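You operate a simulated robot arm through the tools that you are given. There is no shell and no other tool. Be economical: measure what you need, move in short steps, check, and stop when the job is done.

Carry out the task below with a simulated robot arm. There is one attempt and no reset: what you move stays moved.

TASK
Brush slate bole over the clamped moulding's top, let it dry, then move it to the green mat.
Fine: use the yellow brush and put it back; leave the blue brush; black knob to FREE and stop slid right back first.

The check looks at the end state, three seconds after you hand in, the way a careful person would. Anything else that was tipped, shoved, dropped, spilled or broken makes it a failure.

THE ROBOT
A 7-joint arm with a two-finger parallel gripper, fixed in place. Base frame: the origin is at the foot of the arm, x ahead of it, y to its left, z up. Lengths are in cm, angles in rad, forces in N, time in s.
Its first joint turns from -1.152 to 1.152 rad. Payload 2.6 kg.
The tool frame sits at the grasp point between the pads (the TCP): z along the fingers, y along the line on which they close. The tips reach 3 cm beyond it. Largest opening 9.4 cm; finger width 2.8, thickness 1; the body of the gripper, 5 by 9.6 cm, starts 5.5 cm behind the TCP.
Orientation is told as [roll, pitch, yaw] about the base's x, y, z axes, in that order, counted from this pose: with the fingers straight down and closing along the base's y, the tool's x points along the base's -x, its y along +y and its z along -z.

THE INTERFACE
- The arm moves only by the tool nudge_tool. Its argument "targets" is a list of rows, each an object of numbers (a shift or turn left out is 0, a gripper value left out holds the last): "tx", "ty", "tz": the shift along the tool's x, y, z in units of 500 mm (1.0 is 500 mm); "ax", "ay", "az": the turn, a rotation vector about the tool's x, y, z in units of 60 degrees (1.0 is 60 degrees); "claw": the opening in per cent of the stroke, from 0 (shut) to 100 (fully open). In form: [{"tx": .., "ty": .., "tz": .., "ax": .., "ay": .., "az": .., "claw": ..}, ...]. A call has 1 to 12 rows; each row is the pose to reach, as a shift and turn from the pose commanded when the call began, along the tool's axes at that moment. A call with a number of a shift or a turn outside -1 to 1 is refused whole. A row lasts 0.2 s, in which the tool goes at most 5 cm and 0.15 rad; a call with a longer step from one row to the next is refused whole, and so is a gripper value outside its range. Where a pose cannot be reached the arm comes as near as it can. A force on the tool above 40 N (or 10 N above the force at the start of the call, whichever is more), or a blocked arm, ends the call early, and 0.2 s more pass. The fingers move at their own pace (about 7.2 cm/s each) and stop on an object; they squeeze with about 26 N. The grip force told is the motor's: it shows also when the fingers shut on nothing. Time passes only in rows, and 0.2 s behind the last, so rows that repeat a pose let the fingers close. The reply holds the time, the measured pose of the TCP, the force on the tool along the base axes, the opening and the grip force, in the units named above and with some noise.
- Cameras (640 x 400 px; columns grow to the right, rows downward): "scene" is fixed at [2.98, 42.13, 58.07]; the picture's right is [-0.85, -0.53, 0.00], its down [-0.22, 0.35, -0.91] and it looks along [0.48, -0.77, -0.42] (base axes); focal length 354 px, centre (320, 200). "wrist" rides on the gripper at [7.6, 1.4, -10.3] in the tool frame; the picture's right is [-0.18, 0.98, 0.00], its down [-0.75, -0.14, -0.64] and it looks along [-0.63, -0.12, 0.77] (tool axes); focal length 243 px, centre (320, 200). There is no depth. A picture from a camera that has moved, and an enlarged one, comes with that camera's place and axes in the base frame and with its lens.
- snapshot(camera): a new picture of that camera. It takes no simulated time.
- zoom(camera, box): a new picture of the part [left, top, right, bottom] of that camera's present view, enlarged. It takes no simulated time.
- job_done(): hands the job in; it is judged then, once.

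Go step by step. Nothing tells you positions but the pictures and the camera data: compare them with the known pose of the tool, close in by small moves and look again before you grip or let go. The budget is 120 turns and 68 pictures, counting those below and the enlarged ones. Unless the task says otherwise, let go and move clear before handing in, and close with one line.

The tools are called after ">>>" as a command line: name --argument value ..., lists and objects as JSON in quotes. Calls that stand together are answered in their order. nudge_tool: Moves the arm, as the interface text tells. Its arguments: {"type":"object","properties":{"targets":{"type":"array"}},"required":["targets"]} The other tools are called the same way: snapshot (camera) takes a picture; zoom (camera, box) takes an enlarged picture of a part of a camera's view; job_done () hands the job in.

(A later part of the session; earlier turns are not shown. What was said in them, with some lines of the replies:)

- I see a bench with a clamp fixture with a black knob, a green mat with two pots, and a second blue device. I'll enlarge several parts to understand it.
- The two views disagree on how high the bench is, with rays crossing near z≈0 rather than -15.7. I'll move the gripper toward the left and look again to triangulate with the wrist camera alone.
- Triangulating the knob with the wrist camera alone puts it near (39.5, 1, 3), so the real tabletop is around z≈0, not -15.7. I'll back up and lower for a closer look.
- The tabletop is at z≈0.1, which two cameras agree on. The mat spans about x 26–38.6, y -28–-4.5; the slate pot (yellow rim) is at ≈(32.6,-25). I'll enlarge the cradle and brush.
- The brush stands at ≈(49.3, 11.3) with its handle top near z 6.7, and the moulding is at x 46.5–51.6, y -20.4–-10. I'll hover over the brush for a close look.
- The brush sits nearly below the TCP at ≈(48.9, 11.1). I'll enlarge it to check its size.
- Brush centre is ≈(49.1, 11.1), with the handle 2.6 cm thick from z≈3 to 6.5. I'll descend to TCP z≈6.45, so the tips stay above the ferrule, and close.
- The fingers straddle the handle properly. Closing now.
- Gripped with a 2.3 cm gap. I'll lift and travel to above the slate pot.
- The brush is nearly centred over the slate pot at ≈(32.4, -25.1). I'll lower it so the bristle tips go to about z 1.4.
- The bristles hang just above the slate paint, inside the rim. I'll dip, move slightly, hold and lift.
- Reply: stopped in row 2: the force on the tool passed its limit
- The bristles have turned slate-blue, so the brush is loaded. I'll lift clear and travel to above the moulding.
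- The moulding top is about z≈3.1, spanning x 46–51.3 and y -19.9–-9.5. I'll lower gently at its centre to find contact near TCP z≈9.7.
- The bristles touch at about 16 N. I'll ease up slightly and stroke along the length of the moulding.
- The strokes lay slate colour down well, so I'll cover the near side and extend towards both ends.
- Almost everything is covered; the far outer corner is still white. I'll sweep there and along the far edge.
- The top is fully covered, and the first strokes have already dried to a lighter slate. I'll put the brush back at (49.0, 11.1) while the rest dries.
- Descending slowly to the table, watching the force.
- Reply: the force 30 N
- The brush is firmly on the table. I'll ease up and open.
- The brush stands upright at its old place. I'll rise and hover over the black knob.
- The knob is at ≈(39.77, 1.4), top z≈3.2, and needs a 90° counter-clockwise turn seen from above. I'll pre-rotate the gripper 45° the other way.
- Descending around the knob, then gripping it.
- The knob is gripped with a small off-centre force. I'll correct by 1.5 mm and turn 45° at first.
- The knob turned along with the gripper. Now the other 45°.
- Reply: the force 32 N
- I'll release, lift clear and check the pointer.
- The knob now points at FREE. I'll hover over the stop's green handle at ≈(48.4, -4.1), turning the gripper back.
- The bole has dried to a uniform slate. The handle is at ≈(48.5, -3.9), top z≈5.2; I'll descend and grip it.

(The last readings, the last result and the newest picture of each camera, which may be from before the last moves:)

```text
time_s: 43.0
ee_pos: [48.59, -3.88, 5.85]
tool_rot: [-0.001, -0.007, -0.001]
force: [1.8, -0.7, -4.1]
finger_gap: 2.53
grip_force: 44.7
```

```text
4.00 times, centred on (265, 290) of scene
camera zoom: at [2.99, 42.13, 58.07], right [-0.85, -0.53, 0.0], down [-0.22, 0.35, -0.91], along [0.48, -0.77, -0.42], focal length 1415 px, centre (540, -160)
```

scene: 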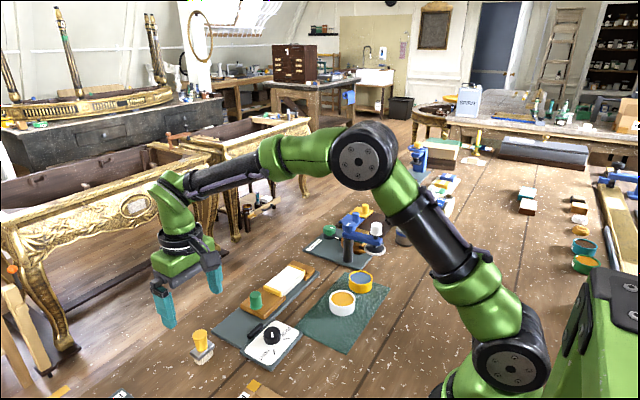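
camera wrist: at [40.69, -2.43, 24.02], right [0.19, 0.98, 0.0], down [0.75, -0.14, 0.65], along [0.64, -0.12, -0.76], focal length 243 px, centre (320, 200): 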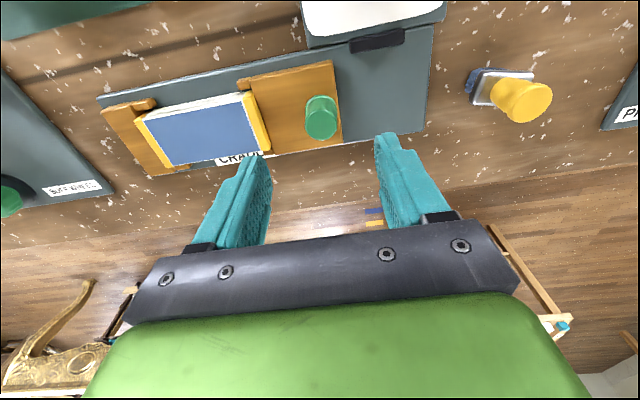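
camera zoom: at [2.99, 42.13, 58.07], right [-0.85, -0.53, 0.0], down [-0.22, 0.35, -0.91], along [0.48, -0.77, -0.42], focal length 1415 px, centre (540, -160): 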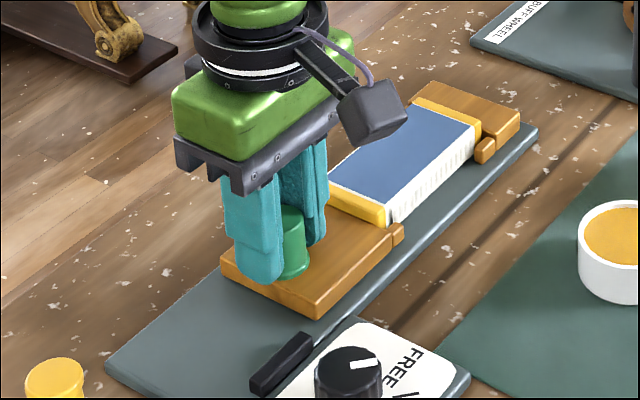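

The handle is gripped well. I'll slide the stop back (+y) in small steps until it blocks.

>>> nudge_tool --targets '[{"ty": 0.01}, {"ty": 0.02}, {"ty": 0.03}, {"ty": 0.04}, {"ty": 0.05}, {"ty": 0.06}, {"ty": 0.07}, {"ty": 0.08}]'

>>> zoom --camera "scene" --box '[200, 240, 330, 340]'

```text
time_s: 44.8
ee_pos: [48.63, -0.67, 5.91]
tool_rot: [-0.015, -0.008, -0.009]
force: [5.8, -34.2, -14.6]
finger_gap: 2.55
grip_force: 44.9
```

```text
4.00 times, centred on (265, 290) of scene
camera zoom: at [3.0, 42.13, 58.07], right [-0.85, -0.53, 0.0], down [-0.22, 0.35, -0.91], along [0.48, -0.77, -0.42], focal length 1415 px, centre (540, -160)
```

zoom: 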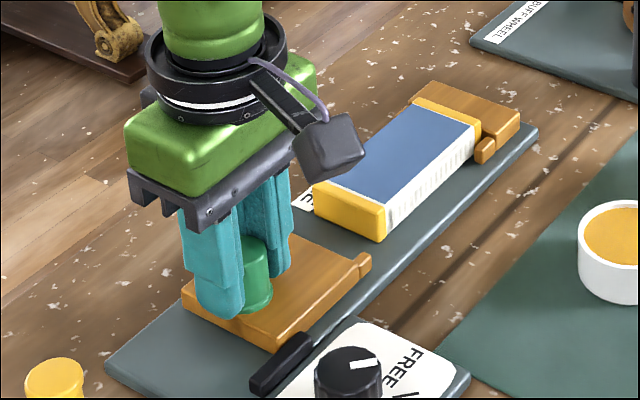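

The stop slid about 3.2 cm and now resists with 34 N, level with the black bar. I'll push a little more to see if that is the end.

>>> nudge_tool --targets '[{"ty": 0.004}, {"ty": 0.008}, {"ty": 0.01}, {"ty": 0.01}]'

>>> snapshot --camera "wrist"

```text
time_s: 45.5
ee_pos: [48.63, -0.74, 5.81]
tool_rot: [-0.022, -0.007, -0.015]
force: [0.4, -4.4, -0.4]
finger_gap: 2.55
grip_force: 45.2
stopped in row 3: the force on the tool passed its limit (the readings are from after the stop); the commanded pose is now the measured one
```

```text
24 pictures are left
camera wrist: at [40.87, 0.99, 16.03], right [0.2, 0.98, -0.02], down [0.75, -0.14, 0.65], along [0.63, -0.14, -0.76], focal length 243 px, centre (320, 200)
```

wrist: 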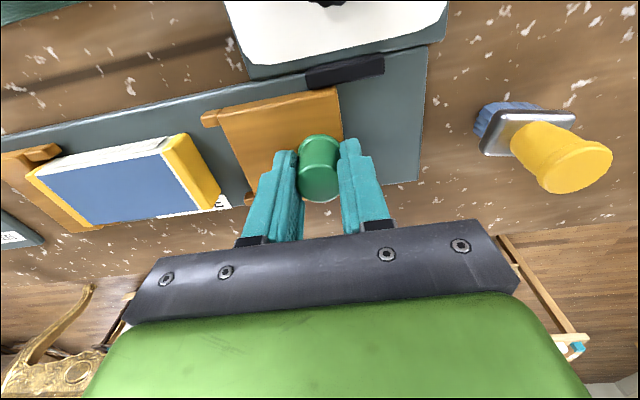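

The stop is against its end and won't go further. I'll release, lift, and go above the moulding while turning to close across its width.

>>> nudge_tool --targets '[{"claw": 40}, {"claw": 50}, {"claw": 50}, {"tz": -0.05}, {"tz": -0.12}, {"tz": -0.19}, {"tz": -0.2}]'

>>> nudge_tool --targets '[{"az": 0.135, "ty": -0.05, "claw": 100}, {"az": 0.27, "ty": -0.1}, {"az": 0.405, "ty": -0.15}, {"az": 0.54, "ty": -0.2}, {"az": 0.675, "ty": -0.25}, {"az": 0.8, "ty": -0.28}, {"az": 0.8, "ty": -0.28}]'

>>> nudge_tool --targets '[{"az": 0.135}, {"az": 0.27}, {"az": 0.405}, {"az": 0.54}, {"az": 0.675}, {"az": 0.7}, {"az": 0.7}]'

>>> snapshot --camera "wrist"

>>> snapshot --camera "scene"

```text
time_s: 47.1
ee_pos: [48.5, -0.58, 15.85]
tool_rot: [-0.019, -0.009, -0.013]
force: [-0.3, -0.2, -0.4]
finger_gap: 4.69
grip_force: 0.2
```

```text
time_s: 48.7
ee_pos: [48.3, -14.69, 15.97]
tool_rot: [-0.007, -0.02, -0.854]
force: [0.1, -0.4, 0.0]
finger_gap: 9.38
grip_force: 0.1
```

```text
time_s: 50.3
ee_pos: [48.28, -14.46, 16.06]
tool_rot: [0.007, -0.018, -1.584]
force: [-0.1, -0.3, -0.1]
finger_gap: 9.38
grip_force: 0.1
```

```text
23 pictures are left
camera wrist: at [49.78, -6.64, 26.25], right [0.98, -0.2, 0.01], down [-0.16, -0.74, 0.66], along [-0.12, -0.64, -0.76], focal length 243 px, centre (320, 200)
```

wrist: 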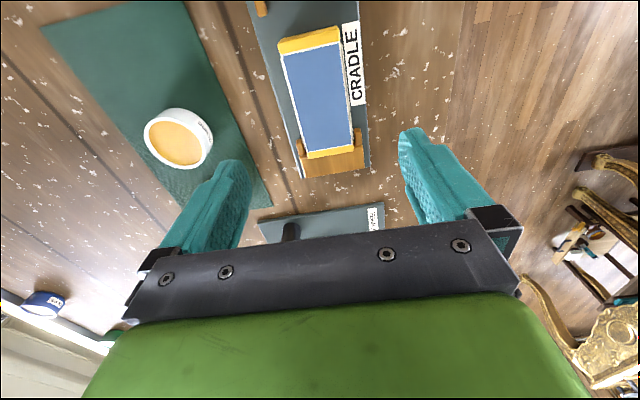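

```text
22 pictures are left
```

scene: 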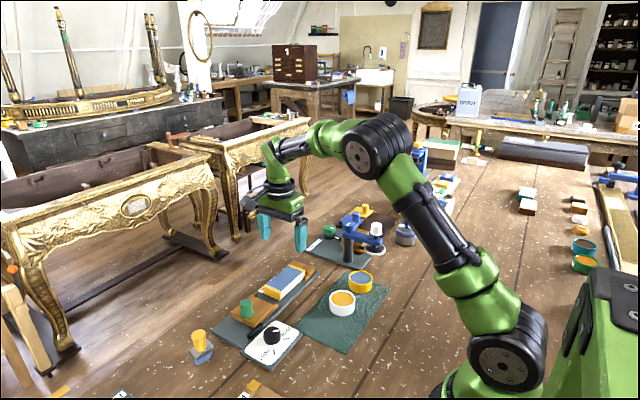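

The moulding, dry, is centred at ≈(48.65, -14.5). I'll level the tool, shift 3.5 mm and descend around it.

>>> nudge_tool --targets '[{"ty": 0.007, "ax": 0.017, "tz": 0.06}, {"ty": 0.007, "ax": 0.017, "tz": 0.12}, {"ty": 0.007, "ax": 0.017, "tz": 0.17}, {"ty": 0.007, "ax": 0.017, "tz": 0.21}, {"ty": 0.007, "ax": 0.017, "tz": 0.23}, {"ty": 0.007, "ax": 0.017, "tz": 0.238}, {"ty": 0.007, "ax": 0.017, "tz": 0.238}]'

>>> snapshot --camera "wrist"

>>> zoom --camera "scene" --box '[220, 220, 350, 320]'

```text
time_s: 51.9
ee_pos: [48.64, -14.8, 4.17]
tool_rot: [-0.011, -0.02, -1.582]
force: [0.5, 0.4, -0.5]
finger_gap: 9.38
grip_force: 0.1
```

```text
21 pictures are left
camera wrist: at [50.39, -6.94, 14.25], right [0.98, -0.2, -0.01], down [-0.14, -0.74, 0.66], along [-0.13, -0.64, -0.75], focal length 243 px, centre (320, 200)
```

wrist: 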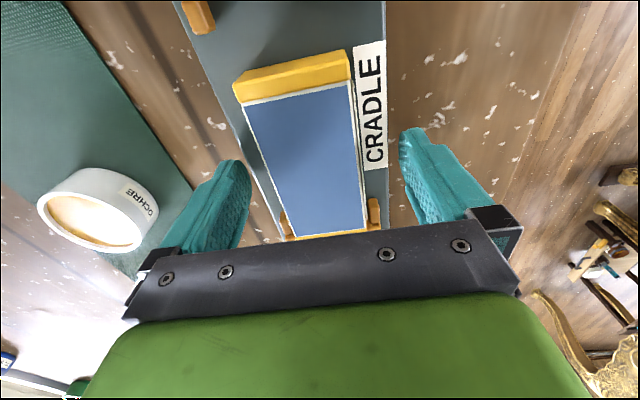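

```text
4.00 times, centred on (285, 270) of scene
camera zoom: at [2.99, 42.13, 58.07], right [-0.85, -0.53, 0.0], down [-0.22, 0.35, -0.91], along [0.48, -0.77, -0.42], focal length 1415 px, centre (460, -80)
```

zoom: 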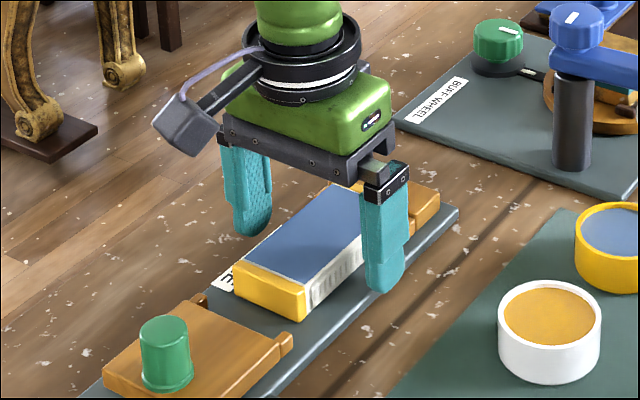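

The fingers straddle the moulding. I'll level the small tilt and close.

>>> nudge_tool --targets '[{"ax": -0.0105, "ay": 0.019, "tz": 0.003}, {"ax": -0.0105, "ay": 0.019, "tz": 0.003, "claw": 0}, {"ax": -0.0105, "ay": 0.019, "tz": 0.003}, {"ax": -0.0105, "ay": 0.019, "tz": 0.003}, {"ax": -0.0105, "ay": 0.019, "tz": 0.003}, {"ax": -0.0105, "ay": 0.019, "tz": 0.003}]'

>>> zoom --camera "scene" --box '[220, 220, 350, 320]'

```text
time_s: 53.3
ee_pos: [48.73, -14.83, 3.99]
tool_rot: [0.002, 0.0, -1.584]
force: [1.4, 0.3, 2.6]
finger_gap: 4.93
grip_force: 25.8
```

```text
4.00 times, centred on (285, 270) of scene
camera zoom: at [2.98, 42.13, 58.07], right [-0.85, -0.53, 0.0], down [-0.22, 0.35, -0.91], along [0.48, -0.77, -0.42], focal length 1415 px, centre (460, -80)
```

zoom: 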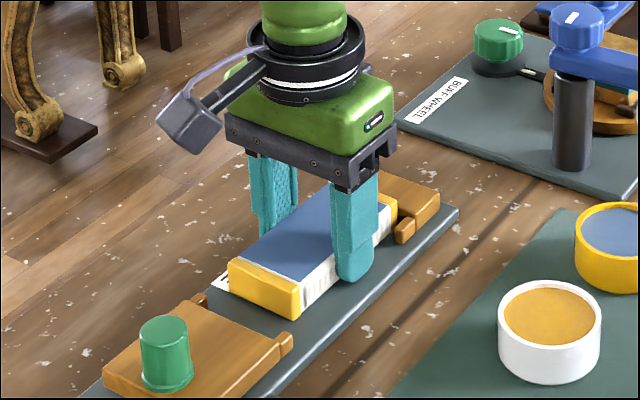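

Gripped with a 4.9 cm gap. I'll slide it slightly off the fixed jaw and lift.

>>> nudge_tool --targets '[{"tx": 0.006}, {"tx": 0.012}, {"tx": 0.012, "tz": -0.02}, {"tx": 0.012, "tz": -0.06}, {"tx": 0.012, "tz": -0.12}, {"tx": 0.012, "tz": -0.18}, {"tx": 0.012, "tz": -0.22}, {"tx": 0.012, "tz": -0.22}]'

>>> zoom --camera "scene" --box '[180, 180, 400, 370]'

```text
time_s: 55.1
ee_pos: [48.85, -14.13, 15.08]
tool_rot: [0.001, 0.002, -1.582]
force: [0.4, 0.3, 0.1]
finger_gap: 4.88
grip_force: 25.8
```

```text
2.11 times, centred on (290, 275) of scene
camera zoom: at [2.99, 42.13, 58.07], right [-0.85, -0.53, 0.0], down [-0.22, 0.35, -0.91], along [0.48, -0.77, -0.42], focal length 744 px, centre (383, 42)
```

zoom: 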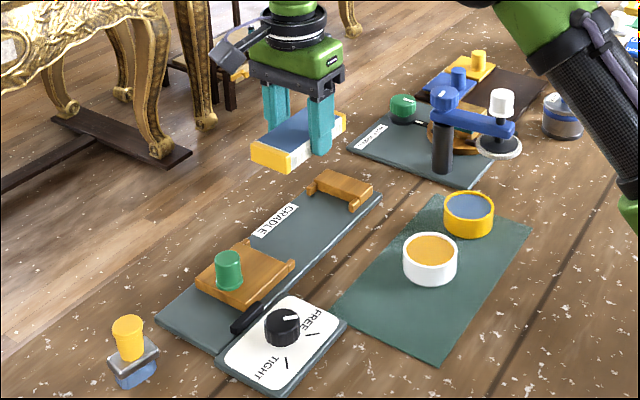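

The moulding is lifted cleanly. I'll carry it over the free part of the green mat, turning it so that it lies along x.

>>> nudge_tool --targets '[{"az": -0.12, "tx": 0.015, "ty": -0.04}, {"az": -0.24, "tx": 0.03, "ty": -0.09}, {"az": -0.36, "tx": 0.05, "ty": -0.14}, {"az": -0.48, "tx": 0.07, "ty": -0.19}, {"az": -0.6, "tx": 0.09, "ty": -0.24}, {"az": -0.72, "tx": 0.105, "ty": -0.29}, {"az": -0.8, "tx": 0.118, "ty": -0.33}, {"az": -0.9, "tx": 0.118, "ty": -0.33}, {"az": -0.9, "tx": 0.118, "ty": -0.33}]'

>>> nudge_tool --targets '[{"az": -0.12}, {"az": -0.24}, {"az": -0.36}, {"az": -0.48}, {"az": -0.6}, {"az": -0.611}, {"az": -0.611}]'

>>> snapshot --camera "wrist"

>>> zoom --camera "scene" --box '[250, 220, 420, 370]'

```text
time_s: 57.1
ee_pos: [32.22, -8.05, 15.0]
tool_rot: [-0.001, 0.002, -0.64]
force: [-0.9, -1.0, -1.0]
finger_gap: 4.91
grip_force: 25.8
```

```text
time_s: 58.7
ee_pos: [32.2, -8.12, 15.11]
tool_rot: [-0.001, 0.001, -0.002]
force: [0.6, 0.0, -1.3]
finger_gap: 4.9
grip_force: 25.9
```

```text
17 pictures are left
camera wrist: at [24.68, -6.57, 25.34], right [0.18, 0.98, 0.0], down [0.75, -0.14, 0.64], along [0.63, -0.12, -0.77], focal length 243 px, centre (320, 200)
```

wrist: 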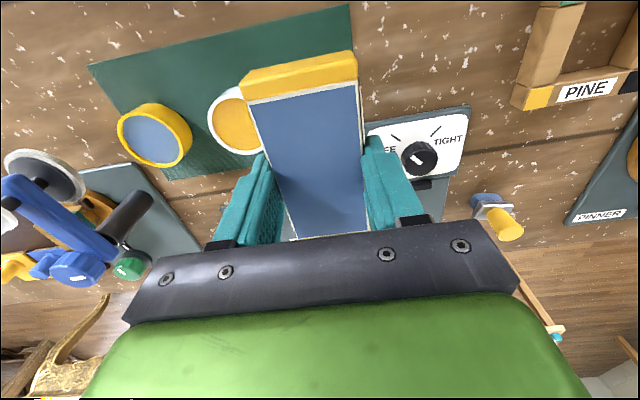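

```text
2.67 times, centred on (335, 295) of scene
camera zoom: at [2.99, 42.13, 58.07], right [-0.85, -0.53, 0.0], down [-0.22, 0.35, -0.91], along [0.48, -0.77, -0.42], focal length 943 px, centre (280, -53)
```

zoom: 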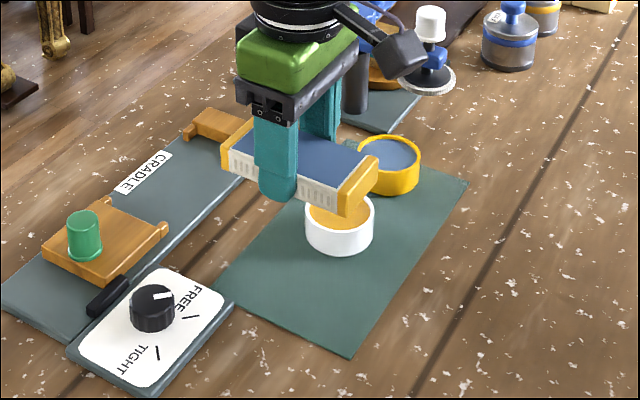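

The moulding hovers over the free end of the mat. I'll shift 4 mm away from the pot and descend to just above the mat.

>>> nudge_tool --targets '[{"ty": 0.008, "tz": 0.05}, {"ty": 0.008, "tz": 0.11}, {"ty": 0.008, "tz": 0.16}, {"ty": 0.008, "tz": 0.195}, {"ty": 0.008, "tz": 0.21}, {"ty": 0.008, "tz": 0.21}]'

>>> zoom --camera "scene" --box '[270, 260, 410, 370]'

>>> snapshot --camera "wrist"

```text
time_s: 60.1
ee_pos: [32.33, -7.54, 4.52]
tool_rot: [0.001, 0.0, -0.001]
force: [0.1, -0.4, -0.5]
finger_gap: 4.9
grip_force: 26.2
```

```text
3.64 times, centred on (340, 315) of scene
camera zoom: at [2.99, 42.13, 58.07], right [-0.85, -0.53, 0.0], down [-0.22, 0.35, -0.91], along [0.48, -0.77, -0.42], focal length 1286 px, centre (247, -218)
```

zoom: 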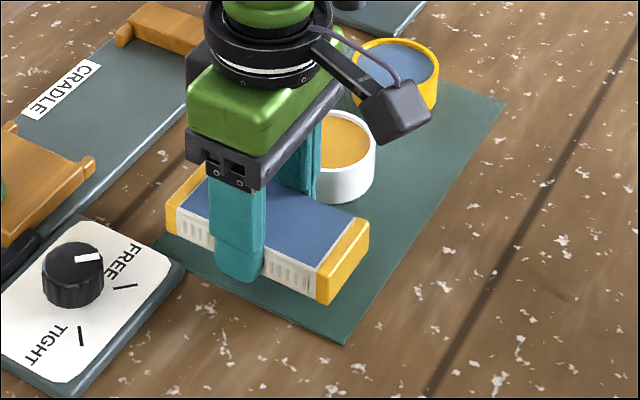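

```text
14 pictures are left
camera wrist: at [24.72, -6.11, 14.84], right [0.19, 0.98, 0.0], down [0.75, -0.14, 0.64], along [0.63, -0.12, -0.77], focal length 243 px, centre (320, 200)
```

wrist: 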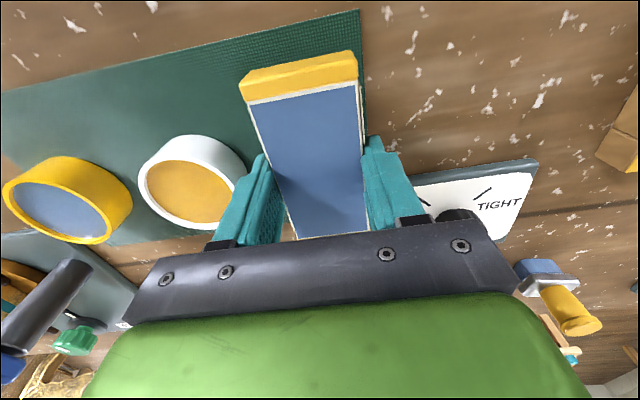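

The position looks good. I'll shift back 3 mm and lower gently to contact.

>>> nudge_tool --targets '[{"ty": -0.006}, {"ty": -0.006, "tz": 0.004}, {"ty": -0.006, "tz": 0.008}, {"ty": -0.006, "tz": 0.011}, {"ty": -0.006, "tz": 0.011}]'

```text
time_s: 61.3
ee_pos: [32.26, -7.97, 4.09]
tool_rot: [0.002, 0.0, -0.002]
force: [0.2, -0.1, 0.0]
finger_gap: 4.93
grip_force: 25.7
```

>>> nudge_tool --targets '[{"tz": 0.003}, {"tz": 0.006}, {"tz": 0.006}]'

```text
time_s: 62.1
ee_pos: [32.3, -7.99, 3.66]
tool_rot: [0.0, -0.001, -0.001]
force: [0.2, -0.2, -0.2]
finger_gap: 4.9
grip_force: 26.3
```

>>> nudge_tool --targets '[{"tz": 0.002}, {"tz": 0.004}, {"tz": 0.004}]'

>>> zoom --camera "scene" --box '[270, 260, 410, 370]'

```text
time_s: 62.9
ee_pos: [32.22, -7.93, 3.54]
tool_rot: [0.0, 0.0, -0.003]
force: [-1.1, 0.3, -1.4]
finger_gap: 4.91
grip_force: 26.1
```

```text
3.64 times, centred on (340, 315) of scene
camera zoom: at [2.99, 42.13, 58.07], right [-0.85, -0.53, 0.0], down [-0.22, 0.35, -0.91], along [0.48, -0.77, -0.42], focal length 1286 px, centre (247, -218)
```

zoom: 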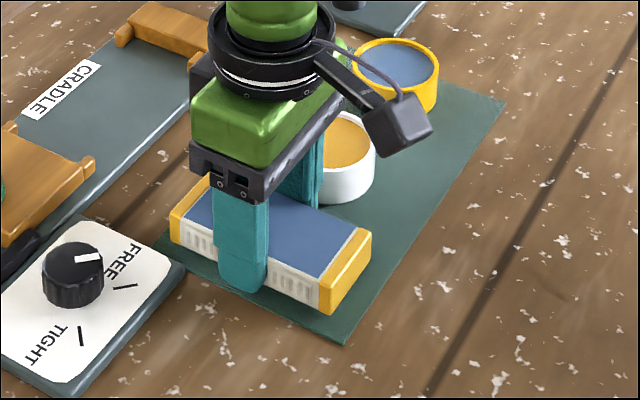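

It is nearly touching, so I'll lower by a couple more millimetres.

>>> nudge_tool --targets '[{"tz": 0.002}, {"tz": 0.004}, {"tz": 0.004}]'

```text
time_s: 63.7
ee_pos: [32.26, -8.03, 3.21]
tool_rot: [-0.001, 0.0, -0.001]
force: [0.4, 1.0, -1.5]
finger_gap: 4.91
grip_force: 26.4
```

>>> nudge_tool --targets '[{"tz": 0.001}, {"tz": 0.002}, {"tz": 0.002}]'

>>> zoom --camera "scene" --box '[300, 290, 370, 350]'

```text
time_s: 64.5
ee_pos: [32.3, -7.88, 3.21]
tool_rot: [-0.001, -0.001, -0.003]
force: [-0.8, 0.2, -0.5]
finger_gap: 4.91
grip_force: 25.9
```

```text
6.67 times, centred on (335, 320) of scene
camera zoom: at [2.99, 42.13, 58.07], right [-0.85, -0.53, 0.0], down [-0.22, 0.35, -0.91], along [0.48, -0.77, -0.42], focal length 2358 px, centre (220, -600)
```

zoom: 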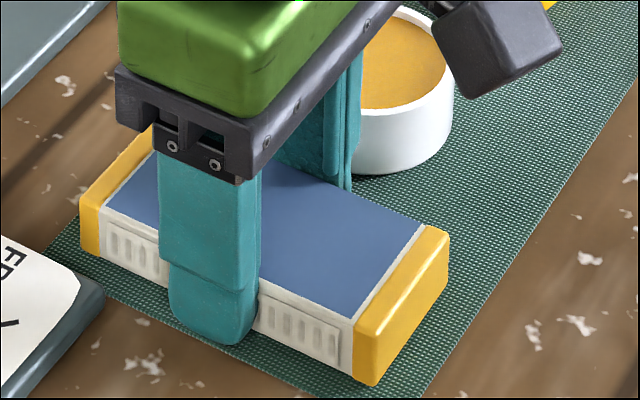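

>>> nudge_tool --targets '[{"tz": 0.002}, {"tz": 0.004}, {"tz": 0.004}]'

```text
time_s: 65.3
ee_pos: [32.39, -7.85, 3.09]
tool_rot: [0.0, 0.0, -0.003]
force: [-2.1, 1.3, 3.9]
finger_gap: 4.88
grip_force: 25.9
```

There is light contact with the mat. I'll open a little, then lift straight up.

>>> nudge_tool --targets '[{"claw": 56}, {"claw": 60}, {"claw": 62}, {"claw": 62}, {"tz": -0.02}, {"tz": -0.07}, {"tz": -0.14}, {"tz": -0.22}, {"tz": -0.3}, {"tz": -0.3}]'

>>> snapshot --camera "wrist"

>>> zoom --camera "scene" --box '[170, 230, 420, 390]'

```text
time_s: 67.5
ee_pos: [32.29, -8.09, 17.9]
tool_rot: [-0.001, 0.001, -0.002]
force: [-0.3, 0.7, -0.8]
finger_gap: 5.8
grip_force: 0.0
```

```text
11 pictures are left
camera wrist: at [24.73, -6.51, 28.3], right [0.19, 0.98, 0.0], down [0.75, -0.14, 0.64], along [0.63, -0.12, -0.77], focal length 243 px, centre (320, 200)
```

wrist: 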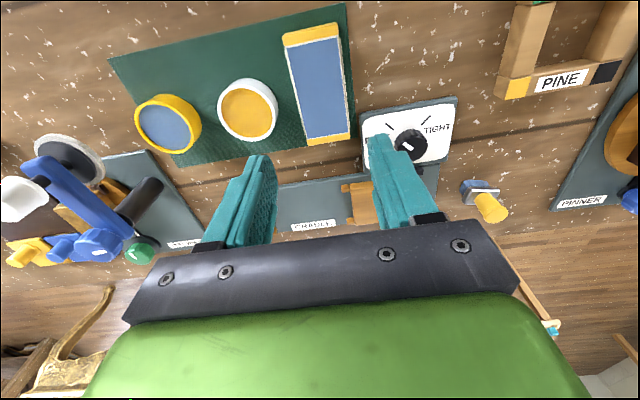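

```text
2.50 times, centred on (295, 310) of scene
camera zoom: at [2.98, 42.13, 58.07], right [-0.85, -0.53, 0.0], down [-0.22, 0.35, -0.91], along [0.48, -0.77, -0.42], focal length 884 px, centre (382, -75)
```

zoom: 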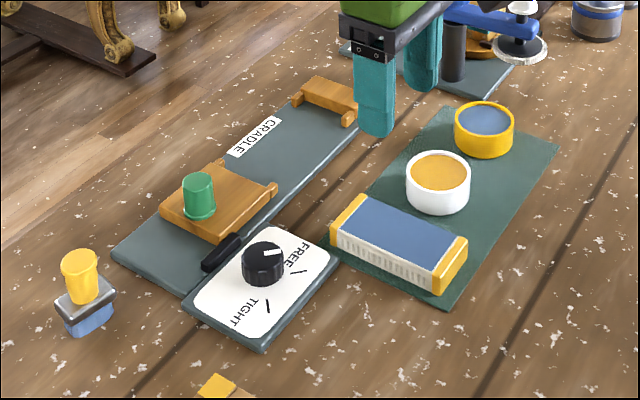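

The moulding lies on the mat with a dry slate top. The brush is back in place, the knob is at FREE and the stop is against its end. The gripper is clear, so I'm handing in.

>>> job_done

```text
The job is handed in.
```

The moulding's top is coated in slate bole and dry, and it now lies on the green mat. The black knob is at FREE, and I slid the stop back until it blocked. The yellow brush stands back in its place, and I touched no blue brush.
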